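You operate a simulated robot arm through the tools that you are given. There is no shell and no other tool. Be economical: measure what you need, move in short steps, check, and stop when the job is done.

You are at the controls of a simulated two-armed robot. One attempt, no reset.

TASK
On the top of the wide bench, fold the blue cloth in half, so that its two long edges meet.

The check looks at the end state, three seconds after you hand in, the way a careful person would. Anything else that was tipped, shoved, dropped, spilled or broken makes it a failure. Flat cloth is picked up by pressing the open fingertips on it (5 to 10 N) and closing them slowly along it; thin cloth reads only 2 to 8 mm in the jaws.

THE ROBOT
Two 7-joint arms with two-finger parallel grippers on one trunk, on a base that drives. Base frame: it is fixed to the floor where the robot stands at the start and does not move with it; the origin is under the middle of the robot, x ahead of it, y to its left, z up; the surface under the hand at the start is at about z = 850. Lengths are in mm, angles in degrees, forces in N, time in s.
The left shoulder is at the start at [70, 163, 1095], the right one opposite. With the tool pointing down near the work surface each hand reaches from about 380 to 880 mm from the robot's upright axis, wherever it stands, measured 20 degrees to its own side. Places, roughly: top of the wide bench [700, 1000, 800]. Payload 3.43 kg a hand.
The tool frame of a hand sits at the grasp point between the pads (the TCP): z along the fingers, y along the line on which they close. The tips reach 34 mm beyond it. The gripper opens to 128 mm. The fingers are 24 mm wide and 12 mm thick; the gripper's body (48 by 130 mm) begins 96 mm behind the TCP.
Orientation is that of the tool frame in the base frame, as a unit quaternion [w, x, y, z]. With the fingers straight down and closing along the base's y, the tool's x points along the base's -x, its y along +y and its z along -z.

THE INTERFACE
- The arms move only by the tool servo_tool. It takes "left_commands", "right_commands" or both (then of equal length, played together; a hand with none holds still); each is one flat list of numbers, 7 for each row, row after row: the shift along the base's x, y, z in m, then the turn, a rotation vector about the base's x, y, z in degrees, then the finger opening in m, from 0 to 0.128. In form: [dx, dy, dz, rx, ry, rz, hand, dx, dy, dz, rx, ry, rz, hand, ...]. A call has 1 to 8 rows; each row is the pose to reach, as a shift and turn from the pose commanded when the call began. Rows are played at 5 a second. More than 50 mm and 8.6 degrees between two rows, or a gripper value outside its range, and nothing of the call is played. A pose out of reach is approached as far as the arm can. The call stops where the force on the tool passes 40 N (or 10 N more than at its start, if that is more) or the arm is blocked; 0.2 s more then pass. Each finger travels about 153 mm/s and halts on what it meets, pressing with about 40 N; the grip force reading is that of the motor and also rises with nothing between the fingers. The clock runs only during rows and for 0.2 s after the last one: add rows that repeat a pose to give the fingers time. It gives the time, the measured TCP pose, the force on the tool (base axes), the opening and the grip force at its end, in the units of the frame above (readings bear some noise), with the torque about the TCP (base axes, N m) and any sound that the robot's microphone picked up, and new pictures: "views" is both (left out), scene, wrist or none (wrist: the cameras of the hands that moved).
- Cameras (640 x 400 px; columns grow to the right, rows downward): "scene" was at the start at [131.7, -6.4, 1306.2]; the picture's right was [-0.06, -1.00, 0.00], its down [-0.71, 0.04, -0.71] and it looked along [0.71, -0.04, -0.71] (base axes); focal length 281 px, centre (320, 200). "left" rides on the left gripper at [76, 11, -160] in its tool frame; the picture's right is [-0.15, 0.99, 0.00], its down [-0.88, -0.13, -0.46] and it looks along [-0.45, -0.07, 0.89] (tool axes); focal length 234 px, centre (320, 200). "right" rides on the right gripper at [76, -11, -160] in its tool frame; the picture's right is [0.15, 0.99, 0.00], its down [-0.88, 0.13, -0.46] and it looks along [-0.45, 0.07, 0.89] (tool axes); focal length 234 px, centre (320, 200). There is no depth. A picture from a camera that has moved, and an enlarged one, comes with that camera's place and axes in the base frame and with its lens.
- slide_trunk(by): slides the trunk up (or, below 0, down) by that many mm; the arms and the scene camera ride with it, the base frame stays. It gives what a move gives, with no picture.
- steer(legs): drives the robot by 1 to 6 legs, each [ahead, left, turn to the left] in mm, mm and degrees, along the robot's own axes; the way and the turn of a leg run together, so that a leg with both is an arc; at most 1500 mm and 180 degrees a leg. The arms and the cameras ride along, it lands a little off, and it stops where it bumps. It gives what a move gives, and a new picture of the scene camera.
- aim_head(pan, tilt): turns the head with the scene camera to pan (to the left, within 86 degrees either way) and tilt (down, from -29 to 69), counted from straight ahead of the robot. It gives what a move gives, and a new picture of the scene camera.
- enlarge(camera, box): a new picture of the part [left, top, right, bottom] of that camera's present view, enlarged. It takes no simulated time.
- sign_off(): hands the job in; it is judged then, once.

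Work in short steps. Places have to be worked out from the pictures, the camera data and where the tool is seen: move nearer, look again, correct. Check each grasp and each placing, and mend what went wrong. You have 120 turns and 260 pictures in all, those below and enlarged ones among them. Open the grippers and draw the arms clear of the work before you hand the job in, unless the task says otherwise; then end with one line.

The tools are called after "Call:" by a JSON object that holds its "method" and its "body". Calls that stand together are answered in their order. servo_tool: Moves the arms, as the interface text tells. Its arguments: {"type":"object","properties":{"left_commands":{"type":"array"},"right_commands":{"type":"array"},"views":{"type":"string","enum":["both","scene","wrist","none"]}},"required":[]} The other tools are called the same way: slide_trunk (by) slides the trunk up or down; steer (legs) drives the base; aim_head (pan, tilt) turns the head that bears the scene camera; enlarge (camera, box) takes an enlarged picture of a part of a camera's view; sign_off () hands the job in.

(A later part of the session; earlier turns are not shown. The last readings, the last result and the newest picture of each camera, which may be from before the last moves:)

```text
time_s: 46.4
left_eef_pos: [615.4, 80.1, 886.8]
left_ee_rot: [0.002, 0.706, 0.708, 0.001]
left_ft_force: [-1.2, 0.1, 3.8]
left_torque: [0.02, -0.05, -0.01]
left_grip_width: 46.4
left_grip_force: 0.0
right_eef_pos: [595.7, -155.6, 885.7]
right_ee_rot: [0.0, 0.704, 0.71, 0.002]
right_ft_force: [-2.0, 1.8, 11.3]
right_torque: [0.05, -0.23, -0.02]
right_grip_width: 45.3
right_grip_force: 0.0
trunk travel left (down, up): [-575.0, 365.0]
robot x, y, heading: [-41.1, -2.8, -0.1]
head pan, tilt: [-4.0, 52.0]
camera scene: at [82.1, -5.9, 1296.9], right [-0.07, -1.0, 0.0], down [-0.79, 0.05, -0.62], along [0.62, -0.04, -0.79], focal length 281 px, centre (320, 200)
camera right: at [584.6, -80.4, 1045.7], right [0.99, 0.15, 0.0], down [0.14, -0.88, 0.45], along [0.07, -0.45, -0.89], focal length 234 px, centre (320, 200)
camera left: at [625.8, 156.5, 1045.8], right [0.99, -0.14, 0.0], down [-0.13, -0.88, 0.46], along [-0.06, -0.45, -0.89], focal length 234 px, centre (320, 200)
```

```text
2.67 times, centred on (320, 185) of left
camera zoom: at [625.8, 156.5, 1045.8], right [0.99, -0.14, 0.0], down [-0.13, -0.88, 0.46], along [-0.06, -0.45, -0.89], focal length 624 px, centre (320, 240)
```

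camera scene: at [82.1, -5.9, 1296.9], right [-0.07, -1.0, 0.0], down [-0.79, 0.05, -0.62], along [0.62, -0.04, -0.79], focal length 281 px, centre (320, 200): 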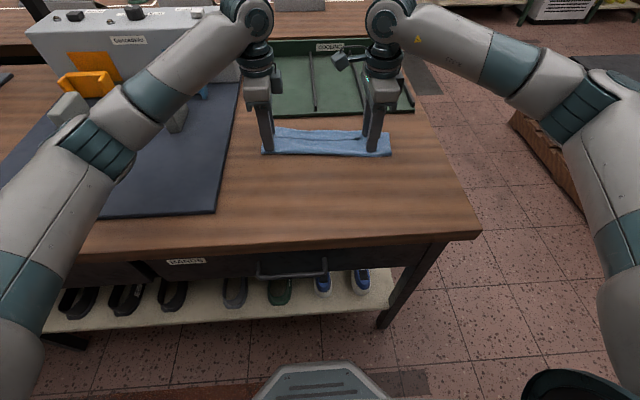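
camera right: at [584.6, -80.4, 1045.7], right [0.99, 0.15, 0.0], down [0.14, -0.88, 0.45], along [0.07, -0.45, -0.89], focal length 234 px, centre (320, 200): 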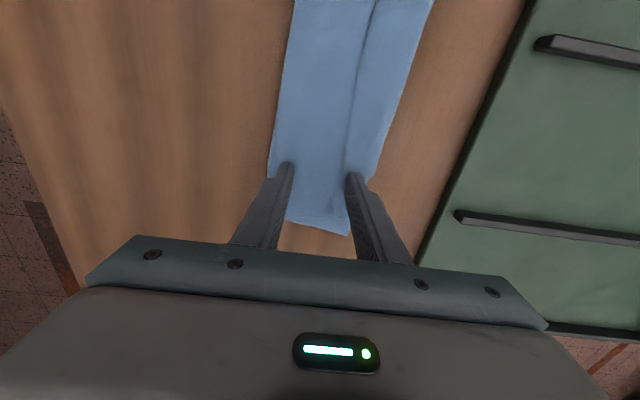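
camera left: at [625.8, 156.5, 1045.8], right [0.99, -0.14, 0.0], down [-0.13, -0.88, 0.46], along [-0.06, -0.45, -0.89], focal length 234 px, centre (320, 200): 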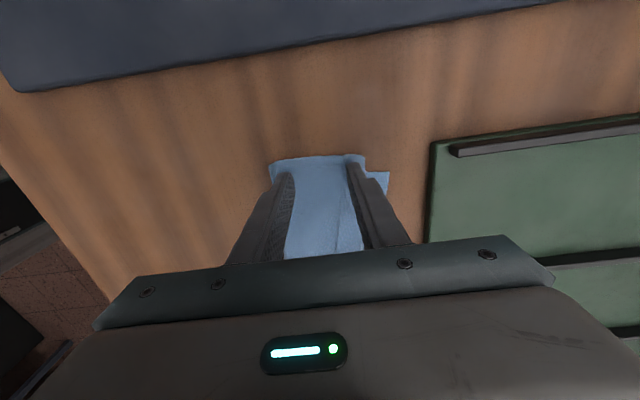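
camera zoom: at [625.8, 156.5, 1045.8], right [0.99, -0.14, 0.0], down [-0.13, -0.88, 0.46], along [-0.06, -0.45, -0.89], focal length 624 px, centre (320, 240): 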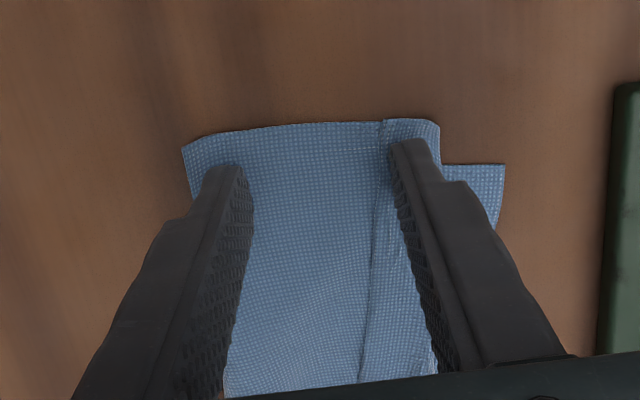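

It started to unroll (flap now ~18 mm) but the rear finger was under-loaded and the cloth slid ~33 mm forward again. Lift, close a bit, and drag the cloth back via body presses; first lift and look.

Call:
{"method": "servo_tool", "body": {"left_commands": [0, 0, 0.015, 0, 0, 0, 0.048, -0.01, 0, 0.03, 0, 0, 0, 0.02, -0.02, 0, 0.03, 0, 0, 0, 0, -0.02, 0, 0.03, 0, 0, 0, 0], "right_commands": [0, 0, 0.015, 0, 0, 0, 0.048, -0.005, 0, 0.03, 0, 0, 0, 0.02, -0.01, 0, 0.03, 0, 0, 0, 0, -0.01, 0, 0.03, 0, 0, 0, 0]}}

Call:
{"method": "enlarge", "body": {"camera": "scene", "box": [240, 110, 410, 180]}}

Call:
{"method": "enlarge", "body": {"camera": "right", "box": [240, 60, 440, 250]}}

Call:
{"method": "enlarge", "body": {"camera": "left", "box": [240, 90, 440, 280]}}

```text
time_s: 47.4
left_eef_pos: [596.7, 80.1, 916.6]
left_ee_rot: [0.0, 0.705, 0.709, 0.001]
left_ft_force: [-0.4, -0.6, -0.2]
left_torque: [-0.03, 0.01, -0.01]
left_grip_width: 0.2
left_grip_force: 32.9
right_eef_pos: [587.2, -155.6, 914.8]
right_ee_rot: [0.0, 0.705, 0.709, 0.001]
right_ft_force: [0.0, -0.3, 0.5]
right_torque: [0.02, 0.0, -0.04]
right_grip_width: 0.1
right_grip_force: 33.2
trunk travel left (down, up): [-575.0, 365.0]
robot x, y, heading: [-38.8, 0.1, -0.0]
head pan, tilt: [-4.0, 52.0]
camera scene: at [83.8, -6.2, 1296.6], right [-0.07, -1.0, 0.0], down [-0.79, 0.05, -0.62], along [0.61, -0.04, -0.79], focal length 281 px, centre (320, 200)
camera right: at [576.1, -80.5, 1074.2], right [0.99, 0.15, 0.0], down [0.14, -0.88, 0.45], along [0.07, -0.45, -0.89], focal length 234 px, centre (320, 200)
camera left: at [606.6, 156.1, 1075.6], right [0.99, -0.14, 0.0], down [-0.13, -0.88, 0.46], along [-0.06, -0.45, -0.89], focal length 234 px, centre (320, 200)
```

scene: 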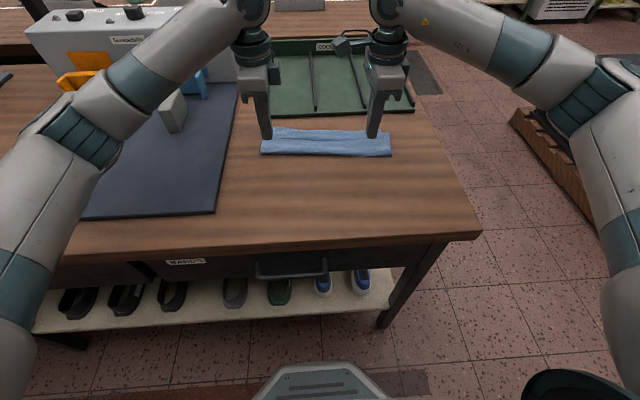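
right: 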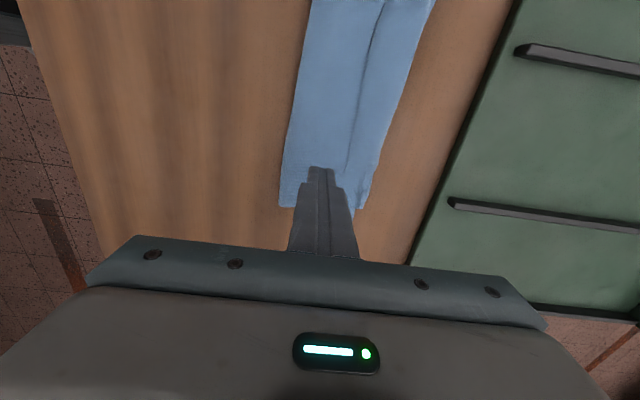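
left: 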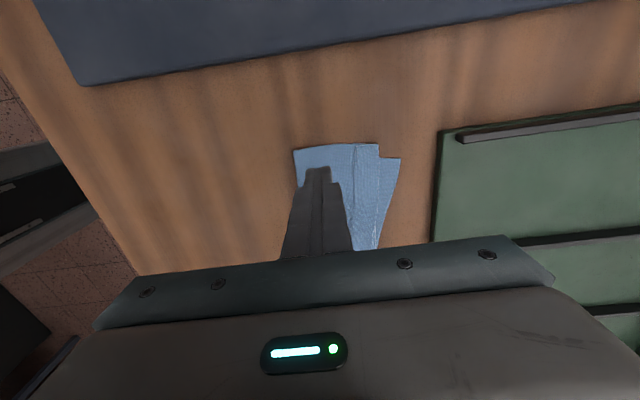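

```text
3.76 times, centred on (325, 145) of scene
camera zoom: at [83.8, -6.2, 1296.6], right [-0.07, -1.0, 0.0], down [-0.79, 0.05, -0.62], along [0.61, -0.04, -0.79], focal length 1056 px, centre (301, 407)
```

zoom: 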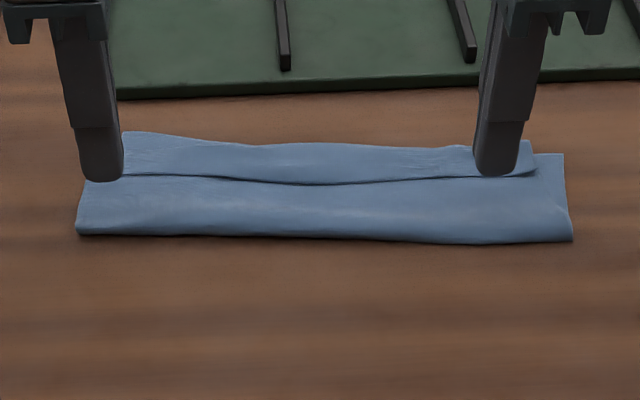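

```text
2.11 times, centred on (340, 155) of right
camera zoom: at [576.1, -80.5, 1074.2], right [0.99, 0.15, 0.0], down [0.14, -0.88, 0.45], along [0.07, -0.45, -0.89], focal length 493 px, centre (278, 295)
```

zoom: 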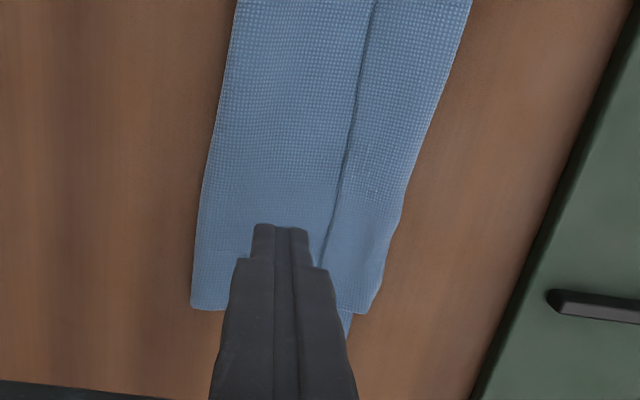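

```text
2.11 times, centred on (340, 185) of left
camera zoom: at [606.6, 156.1, 1075.6], right [0.99, -0.14, 0.0], down [-0.13, -0.88, 0.46], along [-0.06, -0.45, -0.89], focal length 493 px, centre (278, 232)
```

zoom: 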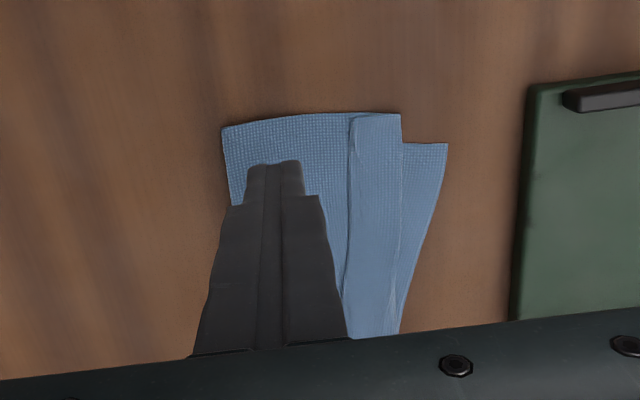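

The flap sprang back. A ridge gripped parallel to the edge always doubles it; a pinch closing along y can be flipped by pitching the hand. I'll turn both hands back to closing along y, pitch fingers forward, pick the flap's free edge up, swing it over and release. Raise and yaw +90°.

Call:
{"method": "servo_tool", "body": {"left_commands": [0, 0, 0.03, 0, 0, 8, 0.02, -0.01, 0, 0.06, 0, 0, 16, 0.03, -0.03, 0, 0.08, 0, 0, 24, 0.03, -0.05, 0, 0.09, 0, 0, 32, 0.03, -0.07, 0, 0.09, 0, 0, 40, 0.03, -0.08, 0, 0.09, 0, 0, 48, 0.03, -0.08, 0, 0.09, 0, 0, 56, 0.03], "right_commands": [0, 0, 0.03, 0, 0, 8, 0.02, -0.01, 0, 0.06, 0, 0, 16, 0.03, -0.03, 0, 0.08, 0, 0, 24, 0.03, -0.05, 0, 0.09, 0, 0, 32, 0.03, -0.07, 0, 0.09, 0, 0, 40, 0.03, -0.08, 0, 0.09, 0, 0, 48, 0.03, -0.08, 0, 0.09, 0, 0, 56, 0.03], "views": "none"}}

Call:
{"method": "servo_tool", "body": {"left_commands": [0, 0, 0, 0, 0, 8, 0.03, 0, 0, 0, 0, 0, 16, 0.03, 0, 0, 0, 0, 0, 24, 0.03, 0, 0, 0, 0, 0, 32, 0.03, 0, 0, 0, 0, 0, 34, 0.03], "right_commands": [0, 0, 0, 0, 0, 8, 0.03, 0, 0, 0, 0, 0, 16, 0.03, 0, 0, 0, 0, 0, 24, 0.03, 0, 0, 0, 0, 0, 32, 0.03, 0, 0, 0, 0, 0, 34, 0.03], "views": "none"}}

Call:
{"method": "servo_tool", "body": {"left_commands": [0, 0, 0, 0, -8, 0, 0.03, 0, 0, 0, 0, -16, 0, 0.03, 0, 0, 0, 0, -24, 0, 0.03, 0, 0, 0, 0, -32, 0, 0.03, 0, 0, 0, 0, -40, 0, 0.03], "right_commands": [0, 0, 0, 0, -8, 0, 0.03, 0, 0, 0, 0, -16, 0, 0.03, 0, 0, 0, 0, -24, 0, 0.03, 0, 0, 0, 0, -32, 0, 0.03, 0, 0, 0, 0, -40, 0, 0.03]}}

```text
time_s: 49.0
left_eef_pos: [516.9, 79.7, 1005.4]
left_ee_rot: [0.0, 0.29, 0.957, 0.0]
left_ft_force: [-0.3, -0.1, 0.0]
left_torque: [0.02, 0.02, 0.03]
left_grip_width: 29.9
left_grip_force: 0.1
right_eef_pos: [508.5, -155.6, 1004.7]
right_ee_rot: [0.0, 0.288, 0.958, 0.001]
right_ft_force: [0.1, 0.2, -0.6]
right_torque: [0.04, 0.02, -0.03]
right_grip_width: 30.2
right_grip_force: 0.1
trunk travel left (down, up): [-575.0, 365.0]
robot x, y, heading: [-41.6, -0.5, 0.3]
head pan, tilt: [-4.0, 52.0]
```

```text
time_s: 50.2
left_eef_pos: [515.7, 79.7, 1005.5]
left_ee_rot: [0.0, -0.003, 1.0, 0.001]
left_ft_force: [-0.2, 0.6, -0.2]
left_torque: [0.01, -0.02, -0.03]
left_grip_width: 29.9
left_grip_force: 0.1
right_eef_pos: [508.7, -155.8, 1003.7]
right_ee_rot: [-0.001, -0.005, 1.0, 0.001]
right_ft_force: [-0.3, 0.0, 0.3]
right_torque: [-0.01, -0.02, 0.02]
right_grip_width: 29.8
right_grip_force: 0.0
trunk travel left (down, up): [-575.0, 365.0]
robot x, y, heading: [-40.8, -4.8, 0.1]
head pan, tilt: [-4.0, 52.0]
```

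```text
time_s: 51.4
left_eef_pos: [515.8, 79.0, 1004.6]
left_ee_rot: [0.344, -0.002, 0.939, -0.001]
left_ft_force: [-0.5, -0.4, 0.2]
left_torque: [-0.01, -0.01, -0.03]
left_grip_width: 30.0
left_grip_force: 0.0
right_eef_pos: [507.9, -156.4, 1004.7]
right_ee_rot: [0.342, -0.004, 0.94, 0.0]
right_ft_force: [-0.1, 0.1, 0.7]
right_torque: [0.0, 0.0, 0.0]
right_grip_width: 30.0
right_grip_force: 0.1
trunk travel left (down, up): [-575.0, 365.0]
robot x, y, heading: [-43.5, -0.5, 0.2]
head pan, tilt: [-4.0, 52.0]
camera scene: at [83.9, -6.3, 1296.7], right [-0.07, -1.0, 0.0], down [-0.79, 0.05, -0.62], along [0.61, -0.04, -0.79], focal length 281 px, centre (320, 200)
camera right: at [348.2, -168.9, 1078.8], right [-0.12, 0.99, -0.1], down [0.38, 0.14, 0.91], along [0.92, 0.07, -0.39], focal length 234 px, centre (320, 200)
camera left: at [354.8, 90.4, 1078.8], right [0.11, 0.99, 0.09], down [0.38, -0.13, 0.92], along [0.92, -0.06, -0.39], focal length 234 px, centre (320, 200)
```

scene: 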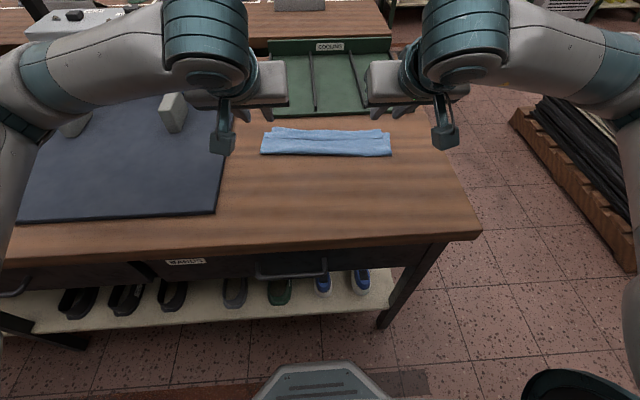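
right: 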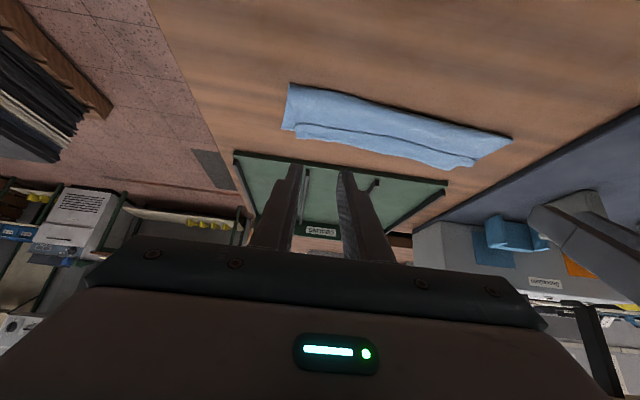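
left: 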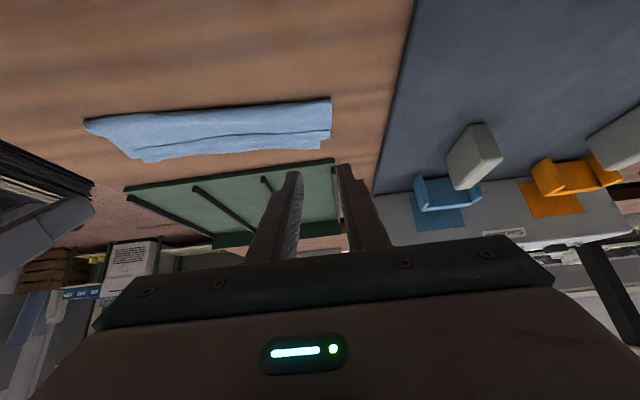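

Call:
{"method": "enlarge", "body": {"camera": "scene", "box": [250, 110, 400, 170]}}

Call:
{"method": "enlarge", "body": {"camera": "left", "box": [70, 80, 350, 180]}}

Call:
{"method": "enlarge", "body": {"camera": "right", "box": [260, 60, 540, 180]}}

```text
4.27 times, centred on (325, 140) of scene
camera zoom: at [83.9, -6.3, 1296.7], right [-0.07, -1.0, 0.0], down [-0.79, 0.05, -0.62], along [0.61, -0.04, -0.79], focal length 1197 px, centre (299, 456)
```

zoom: 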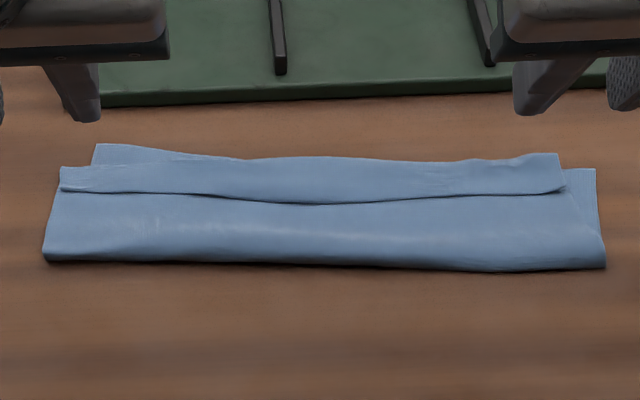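

```text
2.29 times, centred on (210, 130) of left
camera zoom: at [354.8, 90.4, 1078.8], right [0.11, 0.99, 0.09], down [0.38, -0.13, 0.92], along [0.92, -0.06, -0.39], focal length 535 px, centre (571, 360)
```

zoom: 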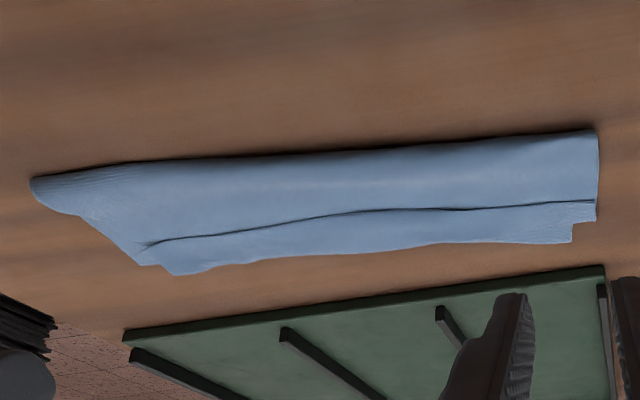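

```text
2.29 times, centred on (400, 120) of right
camera zoom: at [348.2, -168.9, 1078.8], right [-0.12, 0.99, -0.1], down [0.38, 0.14, 0.91], along [0.92, 0.07, -0.39], focal length 535 px, centre (137, 383)
```

zoom: 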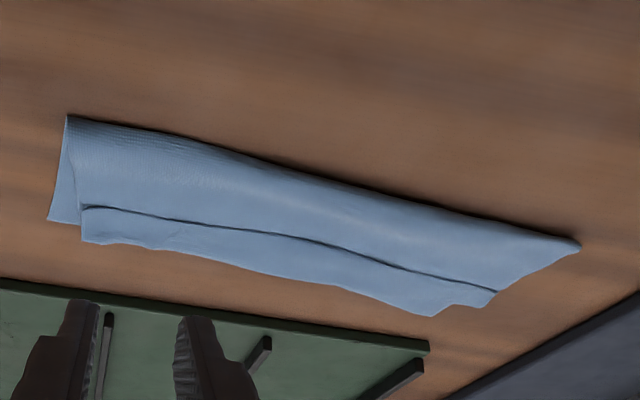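

Free edge: x≈632 at y=60, ≈612 at y=−130. Move the pitched hands to hover just over those points on the flap.

Call:
{"method": "servo_tool", "body": {"left_commands": [0.03, -0.005, -0.02, 0, 0, 0, 0.026, 0.06, -0.01, -0.04, 0, 0, 0, 0.026, 0.09, -0.015, -0.06, 0, 0, 0, 0.026, 0.109, -0.019, -0.08, 0, 0, 0, 0.026, 0.109, -0.019, -0.103, 0, 0, 0, 0.026, 0.109, -0.019, -0.103, 0, 0, 0, 0.026], "right_commands": [0.03, 0.006, -0.02, 0, 0, 0, 0.026, 0.06, 0.012, -0.04, 0, 0, 0, 0.026, 0.09, 0.02, -0.06, 0, 0, 0, 0.026, 0.097, 0.026, -0.08, 0, 0, 0, 0.026, 0.097, 0.026, -0.103, 0, 0, 0, 0.026, 0.097, 0.026, -0.103, 0, 0, 0, 0.026]}}

Call:
{"method": "enlarge", "body": {"camera": "left", "box": [240, 90, 400, 220]}}

Call:
{"method": "enlarge", "body": {"camera": "right", "box": [240, 90, 400, 220]}}

```text
time_s: 52.8
left_eef_pos: [625.5, 59.8, 903.5]
left_ee_rot: [0.342, -0.001, 0.94, 0.0]
left_ft_force: [0.1, -0.6, -0.4]
left_torque: [0.0, 0.01, 0.0]
left_grip_width: 26.2
left_grip_force: 0.3
right_eef_pos: [604.2, -129.3, 901.4]
right_ee_rot: [0.341, -0.004, 0.94, 0.0]
right_ft_force: [0.1, -1.4, -1.0]
right_torque: [-0.02, 0.03, -0.03]
right_grip_width: 26.2
right_grip_force: 0.0
trunk travel left (down, up): [-575.0, 365.0]
robot x, y, heading: [-39.9, -1.5, 0.2]
head pan, tilt: [-4.0, 52.0]
camera scene: at [83.9, -6.3, 1296.6], right [-0.07, -1.0, 0.0], down [-0.79, 0.05, -0.62], along [0.61, -0.04, -0.79], focal length 281 px, centre (320, 200)
camera right: at [443.8, -141.3, 975.0], right [-0.12, 0.99, -0.1], down [0.38, 0.14, 0.91], along [0.92, 0.07, -0.39], focal length 234 px, centre (320, 200)
camera left: at [464.5, 72.2, 976.6], right [0.11, 0.99, 0.09], down [0.38, -0.13, 0.92], along [0.92, -0.06, -0.39], focal length 234 px, centre (320, 200)
```

scene: 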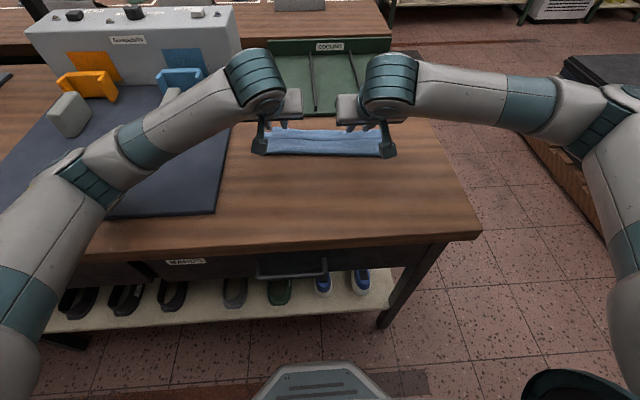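
right: 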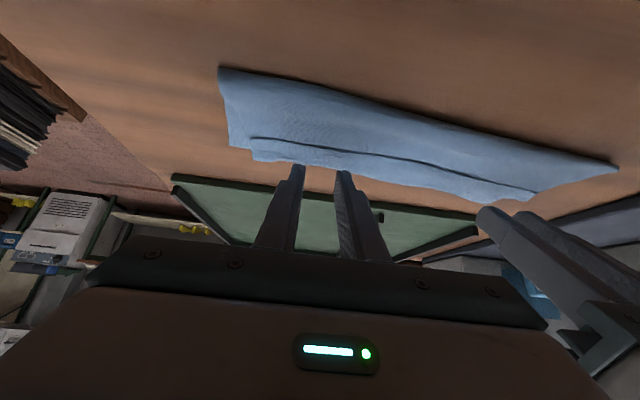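
left: 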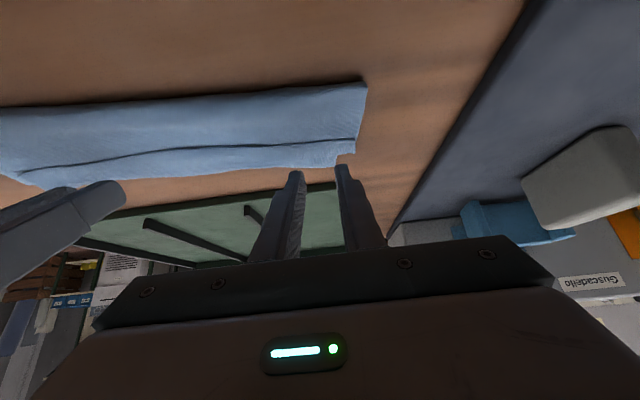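

```text
3.08 times, centred on (320, 155) of left
camera zoom: at [464.5, 72.2, 976.6], right [0.11, 0.99, 0.09], down [0.38, -0.13, 0.92], along [0.92, -0.06, -0.39], focal length 720 px, centre (320, 338)
```

zoom: 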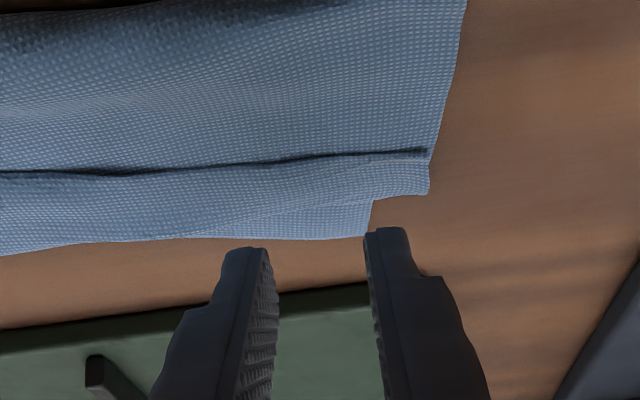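

```text
3.08 times, centred on (320, 155) of right
camera zoom: at [443.8, -141.3, 975.0], right [-0.12, 0.99, -0.1], down [0.38, 0.14, 0.91], along [0.92, 0.07, -0.39], focal length 720 px, centre (320, 338)
```

zoom: 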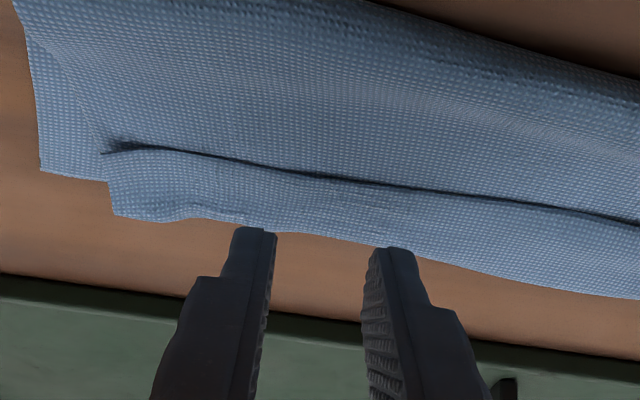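

Contact corners are ~8 mm (left) and ~3 mm (right) inside the free edge; shift right +4 mm and lower to contact.

Call:
{"method": "servo_tool", "body": {"left_commands": [0, 0, -0.006, 0, 0, 0, 0.026, 0, 0, -0.012, 0, 0, 0, 0.026, 0, 0, -0.016, 0, 0, 0, 0.026, 0, 0, -0.016, 0, 0, 0, 0.026], "right_commands": [0.004, 0, -0.006, 0, 0, 0, 0.026, 0.004, 0, -0.012, 0, 0, 0, 0.026, 0.004, 0, -0.015, 0, 0, 0, 0.026, 0.004, 0, -0.015, 0, 0, 0, 0.026], "views": "none"}}

```text
time_s: 53.8
left_eef_pos: [627.8, 63.3, 899.4]
left_ee_rot: [0.351, -0.003, 0.936, 0.002]
left_ft_force: [0.2, 0.3, -0.2]
left_torque: [0.02, 0.02, 0.02]
left_grip_width: 26.2
left_grip_force: 0.0
right_eef_pos: [606.7, -128.4, 890.7]
right_ee_rot: [0.342, -0.005, 0.94, 0.002]
right_ft_force: [0.6, -0.5, 1.0]
right_torque: [-0.01, 0.0, -0.02]
right_grip_width: 26.3
right_grip_force: 0.0
trunk travel left (down, up): [-575.0, 365.0]
robot x, y, heading: [-35.7, 2.5, 0.2]
head pan, tilt: [-4.0, 52.0]
```

The left hand did not follow down (899 instead of 887, slightly rotated) – something may block it. Look.

Call:
{"method": "servo_tool", "body": {"left_commands": [0, 0, 0.0, 0, 0, 0, 0.026], "right_commands": [0, 0, 0.0, 0, 0, 0, 0.026]}}

Call:
{"method": "aim_head", "body": {"pan": 25, "tilt": 50}}

```text
time_s: 54.2
left_eef_pos: [627.5, 62.8, 899.2]
left_ee_rot: [0.352, -0.003, 0.936, 0.002]
left_ft_force: [-0.3, -0.6, -0.8]
left_torque: [-0.01, 0.0, 0.02]
left_grip_width: 26.1
left_grip_force: 0.0
right_eef_pos: [607.2, -129.0, 889.5]
right_ee_rot: [0.342, -0.004, 0.94, 0.001]
right_ft_force: [-0.1, -0.9, 0.4]
right_torque: [-0.03, 0.0, 0.02]
right_grip_width: 25.9
right_grip_force: 0.1
trunk travel left (down, up): [-575.0, 365.0]
robot x, y, heading: [-42.2, -0.0, 0.3]
head pan, tilt: [-4.0, 52.0]
camera scene: at [81.3, -7.2, 1297.7], right [-0.07, -1.0, 0.0], down [-0.78, 0.05, -0.62], along [0.62, -0.04, -0.79], focal length 281 px, centre (320, 200)
camera right: at [446.1, -142.1, 962.5], right [-0.12, 0.99, -0.1], down [0.38, 0.13, 0.92], along [0.92, 0.07, -0.39], focal length 234 px, centre (320, 200)
camera left: at [465.2, 73.1, 969.6], right [0.1, 0.99, 0.1], down [0.36, -0.13, 0.92], along [0.93, -0.06, -0.37], focal length 234 px, centre (320, 200)
```

scene: 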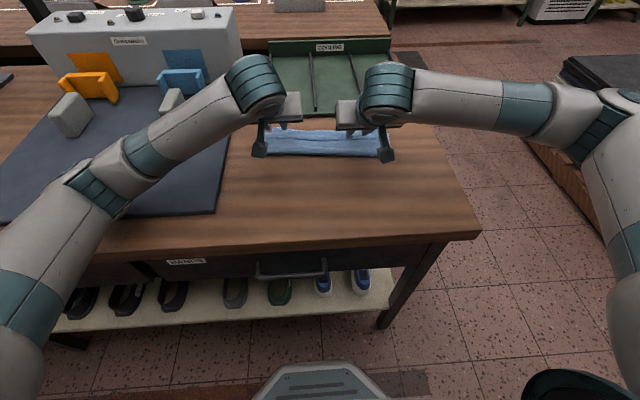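
right: 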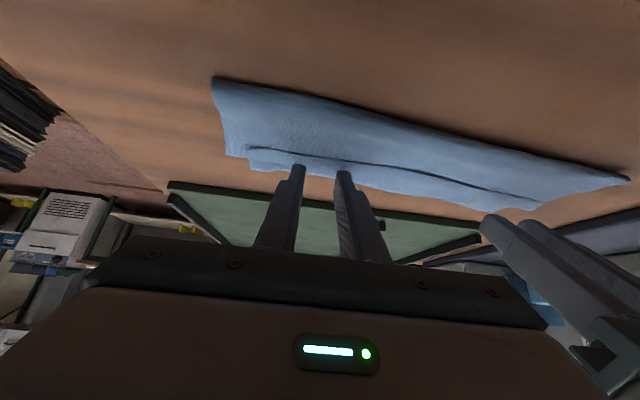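
left: 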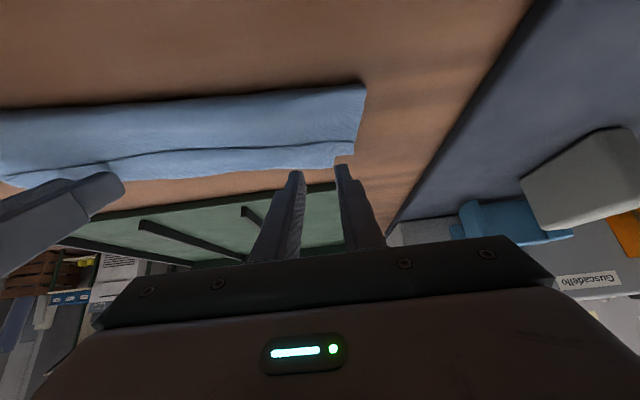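

```text
time_s: 55.1
left_eef_pos: [628.1, 63.0, 899.6]
left_ee_rot: [0.352, -0.003, 0.936, 0.003]
left_ft_force: [0.0, 0.1, -0.4]
left_torque: [0.0, -0.03, 0.02]
left_grip_width: 26.0
left_grip_force: 0.1
right_eef_pos: [605.6, -131.7, 888.7]
right_ee_rot: [0.343, -0.005, 0.939, 0.002]
right_ft_force: [0.1, 0.4, -0.8]
right_torque: [-0.01, 0.02, -0.03]
right_grip_width: 26.0
right_grip_force: 0.1
trunk travel left (down, up): [-575.0, 365.0]
robot x, y, heading: [-39.1, -0.5, -0.0]
head pan, tilt: [25.0, 50.0]
camera scene: at [75.4, 30.0, 1300.0], right [0.42, -0.91, 0.0], down [-0.69, -0.32, -0.65], along [0.58, 0.27, -0.76], focal length 281 px, centre (320, 200)
```

scene: 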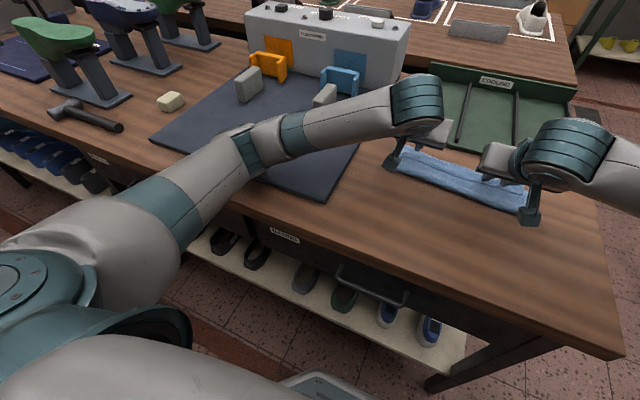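

The left elbow/forearm is resting low on the bench. I'll raise the trunk 150 mm so the arms reach down more steeply.

Call:
{"method": "slide_trunk", "body": {"by": 150}}

Call:
{"method": "aim_head", "body": {"pan": 0, "tilt": 58}}

```text
time_s: 56.9
left_eef_pos: [626.1, 60.6, 1036.4]
left_ee_rot: [0.342, -0.003, 0.94, 0.0]
left_ft_force: [-1.0, -0.9, 0.2]
left_torque: [0.01, -0.03, 0.01]
left_grip_width: 26.1
left_grip_force: 0.1
right_eef_pos: [608.3, -129.1, 1036.7]
right_ee_rot: [0.342, -0.003, 0.94, 0.0]
right_ft_force: [-0.3, -0.6, -0.2]
right_torque: [-0.02, 0.04, 0.01]
right_grip_width: 25.9
right_grip_force: 0.0
trunk travel left (down, up): [-725.0, 215.0]
robot x, y, heading: [-44.5, 4.6, -0.0]
head pan, tilt: [25.0, 50.0]
```

```text
time_s: 57.8
left_eef_pos: [625.0, 60.5, 1035.7]
left_ee_rot: [0.341, -0.002, 0.94, 0.0]
left_ft_force: [0.4, 0.3, 0.2]
left_torque: [-0.01, -0.01, 0.0]
left_grip_width: 26.1
left_grip_force: 0.0
right_eef_pos: [607.5, -129.4, 1036.6]
right_ee_rot: [0.342, -0.002, 0.94, -0.001]
right_ft_force: [-0.4, 0.2, -0.5]
right_torque: [-0.02, 0.03, 0.01]
right_grip_width: 26.0
right_grip_force: 0.0
trunk travel left (down, up): [-725.0, 215.0]
robot x, y, heading: [-39.4, 0.2, 0.1]
head pan, tilt: [0.0, 58.0]
camera scene: at [78.1, -0.9, 1439.1], right [0.0, -1.0, 0.0], down [-0.85, 0.0, -0.53], along [0.53, 0.0, -0.85], focal length 281 px, centre (320, 200)
```

scene: 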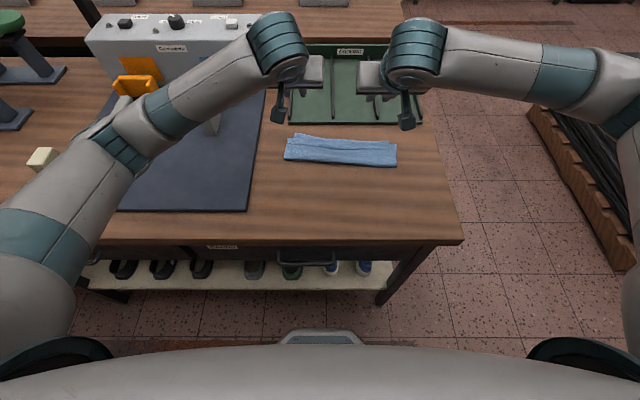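

Trunk is up and elbows free. Lower both hands straight back to just above the flap.

Call:
{"method": "enlarge", "body": {"camera": "scene", "box": [270, 115, 410, 185]}}

Call:
{"method": "servo_tool", "body": {"left_commands": [0, 0, -0.03, 0, 0, 0, 0.026, 0, 0, -0.06, 0, 0, 0, 0.026, 0, 0, -0.09, 0, 0, 0, 0.026, 0, 0, -0.12, 0, 0, 0, 0.026, 0, 0, -0.138, 0, 0, 0, 0.026, 0, 0, -0.138, 0, 0, 0, 0.026], "right_commands": [0, 0, -0.03, 0, 0, 0, 0.026, 0, 0, -0.06, 0, 0, 0, 0.026, 0, 0, -0.09, 0, 0, 0, 0.026, 0, 0, -0.12, 0, 0, 0, 0.026, 0, 0, -0.138, 0, 0, 0, 0.026, 0, 0, -0.138, 0, 0, 0, 0.026], "views": "wrist"}}

Call:
{"method": "enlarge", "body": {"camera": "left", "box": [240, 90, 400, 220]}}

Call:
{"method": "enlarge", "body": {"camera": "right", "box": [240, 90, 400, 220]}}

```text
4.57 times, centred on (340, 150) of scene
camera zoom: at [78.1, -0.9, 1439.1], right [0.0, -1.0, 0.0], down [-0.85, 0.0, -0.53], along [0.53, 0.0, -0.85], focal length 1282 px, centre (229, 429)
```

zoom: 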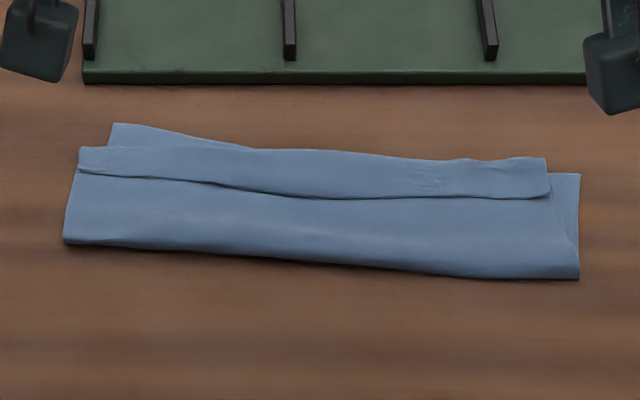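

```text
time_s: 59.1
left_eef_pos: [625.1, 59.7, 898.8]
left_ee_rot: [0.342, -0.001, 0.94, 0.0]
left_ft_force: [-0.6, 0.7, -0.2]
left_torque: [0.02, 0.04, 0.01]
left_grip_width: 25.7
left_grip_force: 0.1
right_eef_pos: [607.0, -130.7, 898.0]
right_ee_rot: [0.341, -0.004, 0.94, -0.001]
right_ft_force: [0.1, 0.3, 1.4]
right_torque: [-0.01, -0.01, 0.01]
right_grip_width: 25.9
right_grip_force: 0.1
trunk travel left (down, up): [-725.0, 215.0]
robot x, y, heading: [-42.5, -3.2, 0.1]
head pan, tilt: [0.0, 58.0]
camera right: at [447.3, -142.2, 972.3], right [-0.12, 0.99, -0.1], down [0.38, 0.14, 0.91], along [0.92, 0.07, -0.39], focal length 234 px, centre (320, 200)
camera left: at [464.9, 71.9, 972.0], right [0.11, 0.99, 0.09], down [0.38, -0.13, 0.92], along [0.92, -0.06, -0.39], focal length 234 px, centre (320, 200)
```

right: 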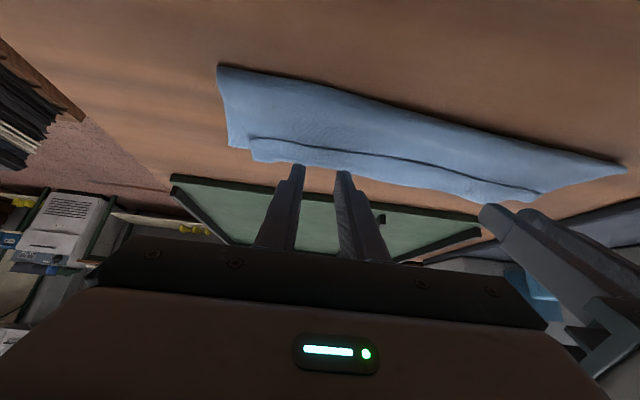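
left: 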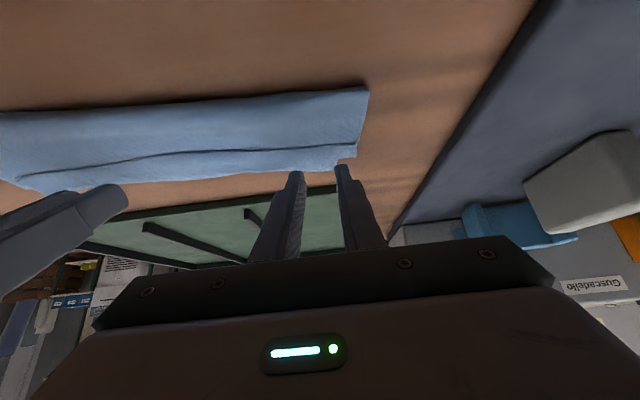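

```text
3.08 times, centred on (320, 155) of left
camera zoom: at [464.9, 71.9, 972.0], right [0.11, 0.99, 0.09], down [0.38, -0.13, 0.92], along [0.92, -0.06, -0.39], focal length 720 px, centre (320, 338)
```

zoom: 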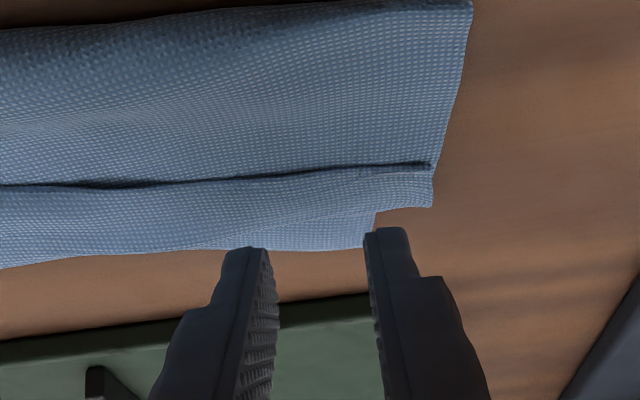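

```text
3.08 times, centred on (320, 155) of right
camera zoom: at [447.3, -142.2, 972.3], right [-0.12, 0.99, -0.1], down [0.38, 0.14, 0.91], along [0.92, 0.07, -0.39], focal length 720 px, centre (320, 338)
```

zoom: 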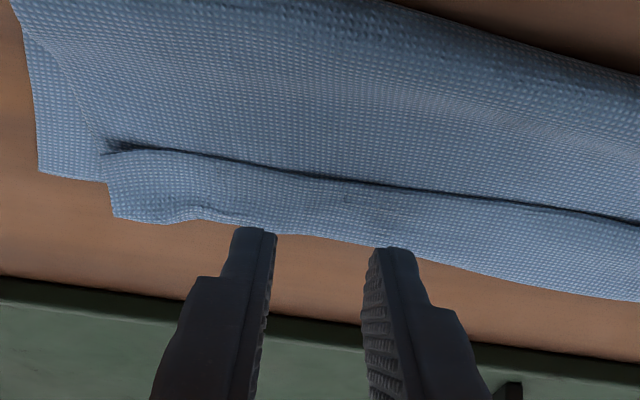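

Good view: positions are right. Lower ~11 mm, then in small steps.

Call:
{"method": "servo_tool", "body": {"left_commands": [0.001, 0, -0.005, 0, 0, 0, 0.026, 0.001, 0, -0.01, 0, 0, 0, 0.026, 0.001, 0, -0.012, 0, 0, 0, 0.026, 0.001, 0, -0.012, 0, 0, 0, 0.026], "right_commands": [0.002, 0, -0.005, 0, 0, 0, 0.026, 0.002, 0, -0.01, 0, 0, 0, 0.026, 0.002, 0, -0.0115, 0, 0, 0, 0.026, 0.002, 0, -0.0115, 0, 0, 0, 0.026], "views": "none"}}

```text
time_s: 60.1
left_eef_pos: [627.3, 61.1, 886.3]
left_ee_rot: [0.342, -0.002, 0.94, 0.0]
left_ft_force: [0.0, -0.4, 0.0]
left_torque: [0.01, -0.01, 0.0]
left_grip_width: 25.7
left_grip_force: 0.1
right_eef_pos: [609.4, -129.6, 886.7]
right_ee_rot: [0.341, -0.005, 0.94, 0.0]
right_ft_force: [-0.1, 0.2, -0.6]
right_torque: [0.01, 0.01, -0.01]
right_grip_width: 25.8
right_grip_force: 0.0
trunk travel left (down, up): [-725.0, 215.0]
robot x, y, heading: [-43.3, -0.7, 0.1]
head pan, tilt: [0.0, 58.0]
```

Call:
{"method": "servo_tool", "body": {"left_commands": [0, 0, -0.001, 0, 0, 0, 0.026, 0, 0, -0.0015, 0, 0, 0, 0.026, 0, 0, -0.0015, 0, 0, 0, 0.026], "right_commands": [0, 0, -0.001, 0, 0, 0, 0.026, 0, 0, -0.0015, 0, 0, 0, 0.026, 0, 0, -0.0015, 0, 0, 0, 0.026], "views": "none"}}

```text
time_s: 61.0
left_eef_pos: [626.2, 61.1, 886.0]
left_ee_rot: [0.343, -0.002, 0.939, -0.001]
left_ft_force: [0.8, 0.3, 4.4]
left_torque: [0.06, -0.05, -0.02]
left_grip_width: 26.2
left_grip_force: 0.1
right_eef_pos: [610.4, -129.2, 886.2]
right_ee_rot: [0.341, -0.004, 0.94, -0.001]
right_ft_force: [0.6, -0.1, 0.6]
right_torque: [0.02, -0.04, -0.02]
right_grip_width: 25.7
right_grip_force: 0.1
trunk travel left (down, up): [-725.0, 215.0]
robot x, y, heading: [-40.8, 0.1, 0.1]
head pan, tilt: [0.0, 58.0]
```

Left 4 N, right just touching. Press right 0.5 mm more and close both slowly.

Call:
{"method": "servo_tool", "body": {"left_commands": [0, 0, 0.0002, 0, 0, 0, 0.026, 0, 0, 0.0002, 0, 0, 0, 0.022, 0, 0, 0.0002, 0, 0, 0, 0.018, 0, 0, 0.0002, 0, 0, 0, 0.014, 0, 0, 0.0002, 0, 0, 0, 0.01, 0, 0, 0.0002, 0, 0, 0, 0.006, 0, 0, 0.0002, 0, 0, 0, 0.002, 0, 0, 0.0002, 0, 0, 0, 0], "right_commands": [0, 0, -0.0005, 0, 0, 0, 0.026, 0, 0, -0.0006, 0, 0, 0, 0.022, 0, 0, -0.0006, 0, 0, 0, 0.018, 0, 0, -0.0006, 0, 0, 0, 0.014, 0, 0, -0.0006, 0, 0, 0, 0.01, 0, 0, -0.0006, 0, 0, 0, 0.006, 0, 0, -0.0006, 0, 0, 0, 0.002, 0, 0, -0.0006, 0, 0, 0, 0], "views": "wrist"}}

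Call:
{"method": "enlarge", "body": {"camera": "left", "box": [240, 90, 400, 220]}}

Call:
{"method": "enlarge", "body": {"camera": "right", "box": [240, 90, 400, 220]}}

```text
time_s: 62.8
left_eef_pos: [627.3, 60.4, 884.8]
left_ee_rot: [0.343, -0.001, 0.939, -0.001]
left_ft_force: [-0.3, -7.8, 4.7]
left_torque: [-0.22, -0.02, -0.07]
left_grip_width: 1.8
left_grip_force: 36.1
right_eef_pos: [609.4, -129.4, 886.6]
right_ee_rot: [0.342, -0.005, 0.94, 0.0]
right_ft_force: [-0.2, 8.3, 3.8]
right_torque: [0.27, -0.09, 0.11]
right_grip_width: 1.8
right_grip_force: 36.9
trunk travel left (down, up): [-725.0, 215.0]
robot x, y, heading: [-40.2, 1.2, 0.2]
head pan, tilt: [0.0, 58.0]
camera right: at [449.3, -141.2, 959.3], right [-0.12, 0.99, -0.1], down [0.38, 0.14, 0.91], along [0.92, 0.07, -0.39], focal length 234 px, centre (320, 200)
camera left: at [464.8, 72.0, 959.0], right [0.11, 0.99, 0.09], down [0.38, -0.13, 0.92], along [0.92, -0.07, -0.39], focal length 234 px, centre (320, 200)
```

right: 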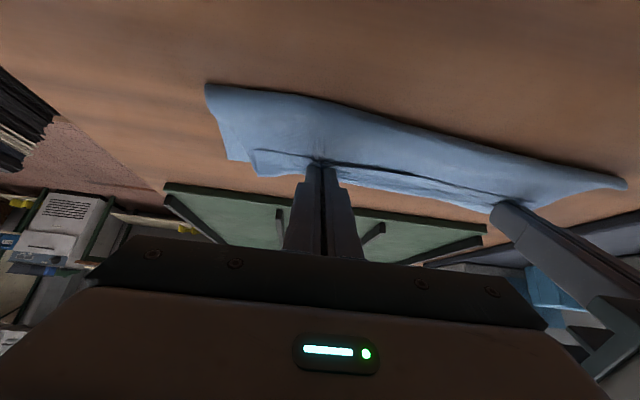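
left: 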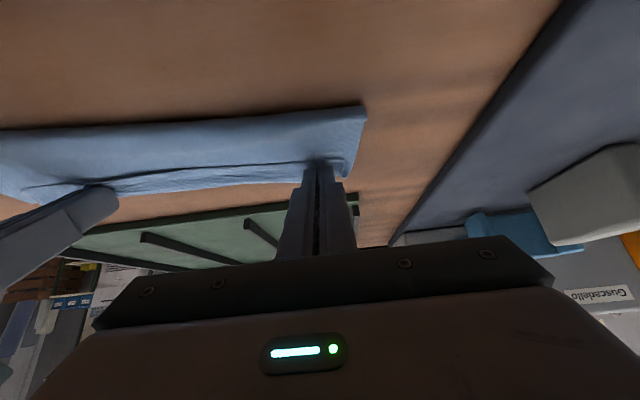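

```text
3.08 times, centred on (320, 155) of left
camera zoom: at [464.8, 72.0, 959.0], right [0.11, 0.99, 0.09], down [0.38, -0.13, 0.92], along [0.92, -0.07, -0.39], focal length 720 px, centre (320, 338)
```

zoom: 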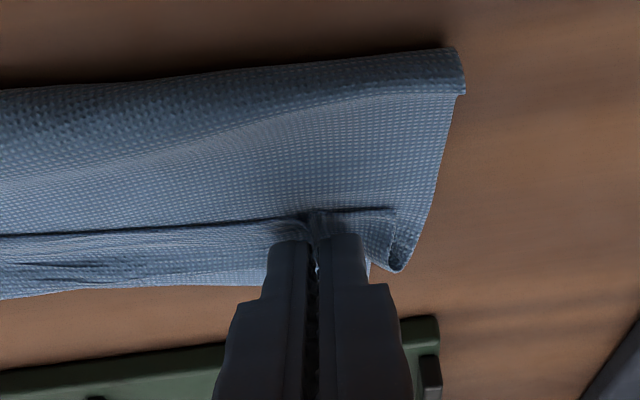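

```text
3.08 times, centred on (320, 155) of right
camera zoom: at [449.3, -141.2, 959.3], right [-0.12, 0.99, -0.1], down [0.38, 0.14, 0.91], along [0.92, 0.07, -0.39], focal length 720 px, centre (320, 338)
```

zoom: 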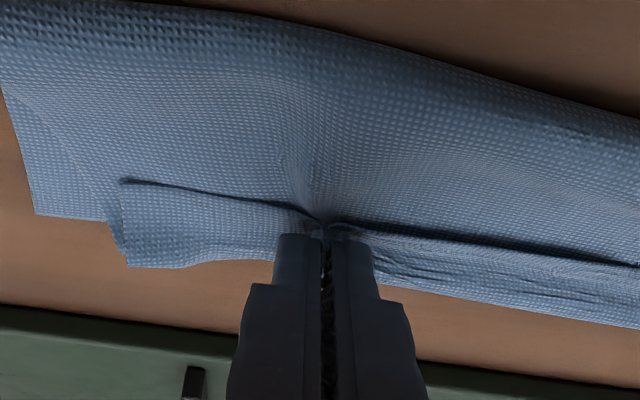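

1.8 mm = a single doubled layer: just the flap. Lift 25 mm, easing the hands 5 mm toward each other.

Call:
{"method": "servo_tool", "body": {"left_commands": [0, -0.003, 0.004, 0, 0, 0, 0, 0, -0.006, 0.012, 0, 0, 0, 0, 0, -0.006, 0.025, 0, 0, 0, 0, 0, -0.006, 0.025, 0, 0, 0, 0], "right_commands": [0, 0.003, 0.004, 0, 0, 0, 0, 0, 0.006, 0.012, 0, 0, 0, 0, 0, 0.006, 0.025, 0, 0, 0, 0, 0, 0.006, 0.025, 0, 0, 0, 0]}}

Call:
{"method": "enlarge", "body": {"camera": "scene", "box": [260, 115, 420, 185]}}

```text
time_s: 63.8
left_eef_pos: [627.0, 55.7, 910.1]
left_ee_rot: [0.342, -0.003, 0.94, 0.002]
left_ft_force: [-1.1, -0.4, 0.0]
left_torque: [-0.02, 0.0, -0.02]
left_grip_width: 1.7
left_grip_force: 36.4
right_eef_pos: [608.4, -123.5, 909.3]
right_ee_rot: [0.341, -0.003, 0.94, -0.001]
right_ft_force: [1.4, 0.5, 0.3]
right_torque: [-0.03, 0.01, 0.0]
right_grip_width: 1.8
right_grip_force: 36.5
trunk travel left (down, up): [-725.0, 215.0]
robot x, y, heading: [-41.3, 3.0, 0.2]
head pan, tilt: [0.0, 58.0]
camera scene: at [78.2, -0.9, 1439.0], right [0.0, -1.0, 0.0], down [-0.85, 0.0, -0.53], along [0.53, 0.0, -0.85], focal length 281 px, centre (320, 200)
camera right: at [449.7, -136.0, 983.5], right [-0.12, 0.99, -0.1], down [0.38, 0.14, 0.91], along [0.92, 0.07, -0.39], focal length 234 px, centre (320, 200)
camera left: at [465.4, 66.5, 983.9], right [0.11, 0.99, 0.09], down [0.38, -0.13, 0.92], along [0.92, -0.06, -0.39], focal length 234 px, centre (320, 200)
```

scene: 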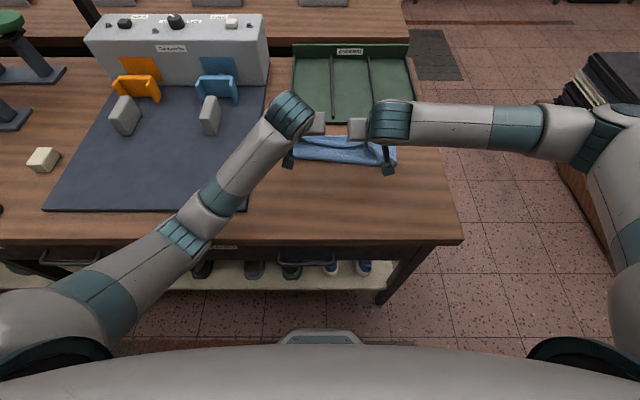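
right: 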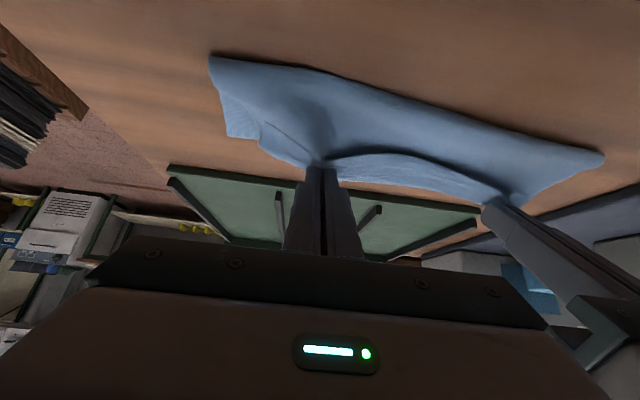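
left: 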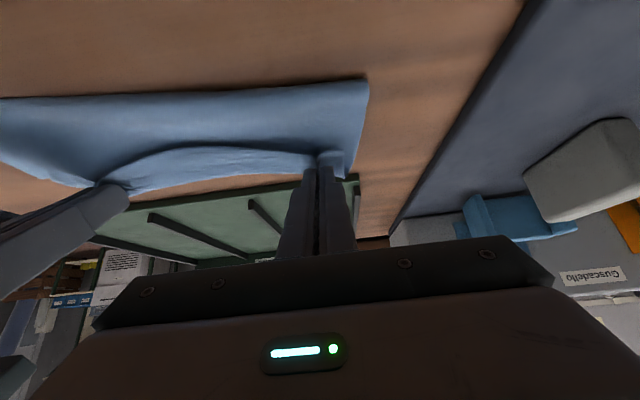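

```text
4.00 times, centred on (340, 150) of scene
camera zoom: at [78.2, -0.9, 1439.0], right [0.0, -1.0, 0.0], down [-0.85, 0.0, -0.53], along [0.53, 0.0, -0.85], focal length 1122 px, centre (240, 400)
```

zoom: 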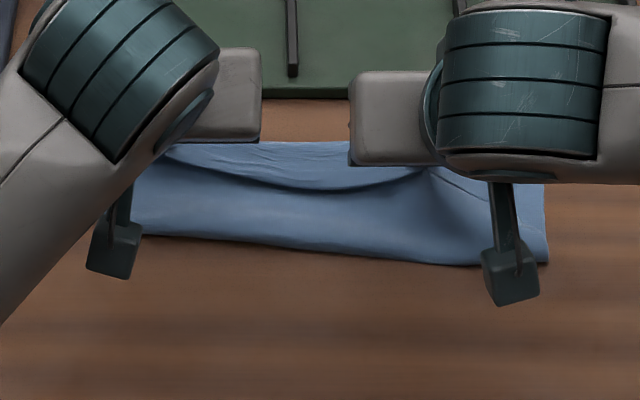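

Flap is held alone. The crease isn't at half, so the cleanest fix: without releasing, pull this edge back toward the robot to unfold the cloth fully (squaring it), then refold with this better grip.

Call:
{"method": "servo_tool", "body": {"left_commands": [-0.027, 0, 0.015, 0, 0, 0, 0, -0.054, 0, 0.02, 0, 0, 0, 0, -0.081, 0, 0.02, 0, 0, 0, 0, -0.108, 0, 0.015, 0, 0, 0, 0, -0.135, 0, 0.005, 0, 0, 0, 0, -0.162, 0, -0.005, 0, 0, 0, 0, -0.18, 0, -0.012, 0, 0, 0, 0], "right_commands": [-0.025, 0, 0.015, 0, 0, 0, 0, -0.05, 0, 0.02, 0, 0, 0, 0, -0.075, 0, 0.02, 0, 0, 0, 0, -0.1, 0, 0.015, 0, 0, 0, 0, -0.125, 0, 0.005, 0, 0, 0, 0, -0.15, 0, -0.005, 0, 0, 0, 0, -0.165, 0, -0.012, 0, 0, 0, 0], "views": "scene"}}

```text
time_s: 65.3
left_eef_pos: [444.7, 52.8, 897.7]
left_ee_rot: [0.343, -0.001, 0.939, -0.001]
left_ft_force: [0.5, 0.5, 0.7]
left_torque: [-0.02, 0.0, 0.03]
left_grip_width: 1.7
left_grip_force: 36.4
right_eef_pos: [444.5, -123.2, 898.2]
right_ee_rot: [0.341, -0.004, 0.94, 0.0]
right_ft_force: [-0.5, 0.1, 0.5]
right_torque: [-0.02, 0.03, -0.01]
right_grip_width: 1.9
right_grip_force: 36.6
trunk travel left (down, up): [-725.0, 215.0]
robot x, y, heading: [-40.0, 1.7, 0.1]
head pan, tilt: [0.0, 58.0]
camera scene: at [77.3, -1.2, 1439.2], right [0.0, -1.0, 0.0], down [-0.85, 0.0, -0.53], along [0.53, 0.0, -0.85], focal length 281 px, centre (320, 200)
```

scene: 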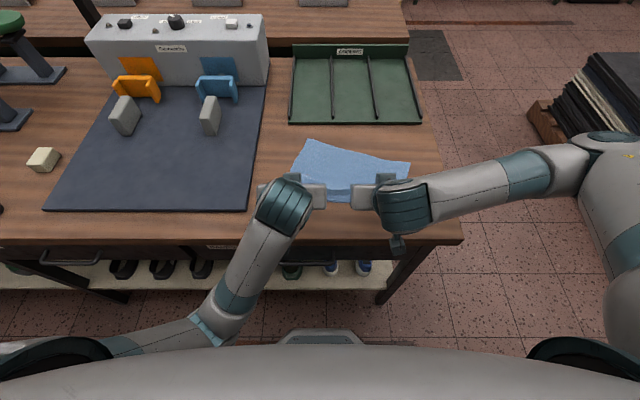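

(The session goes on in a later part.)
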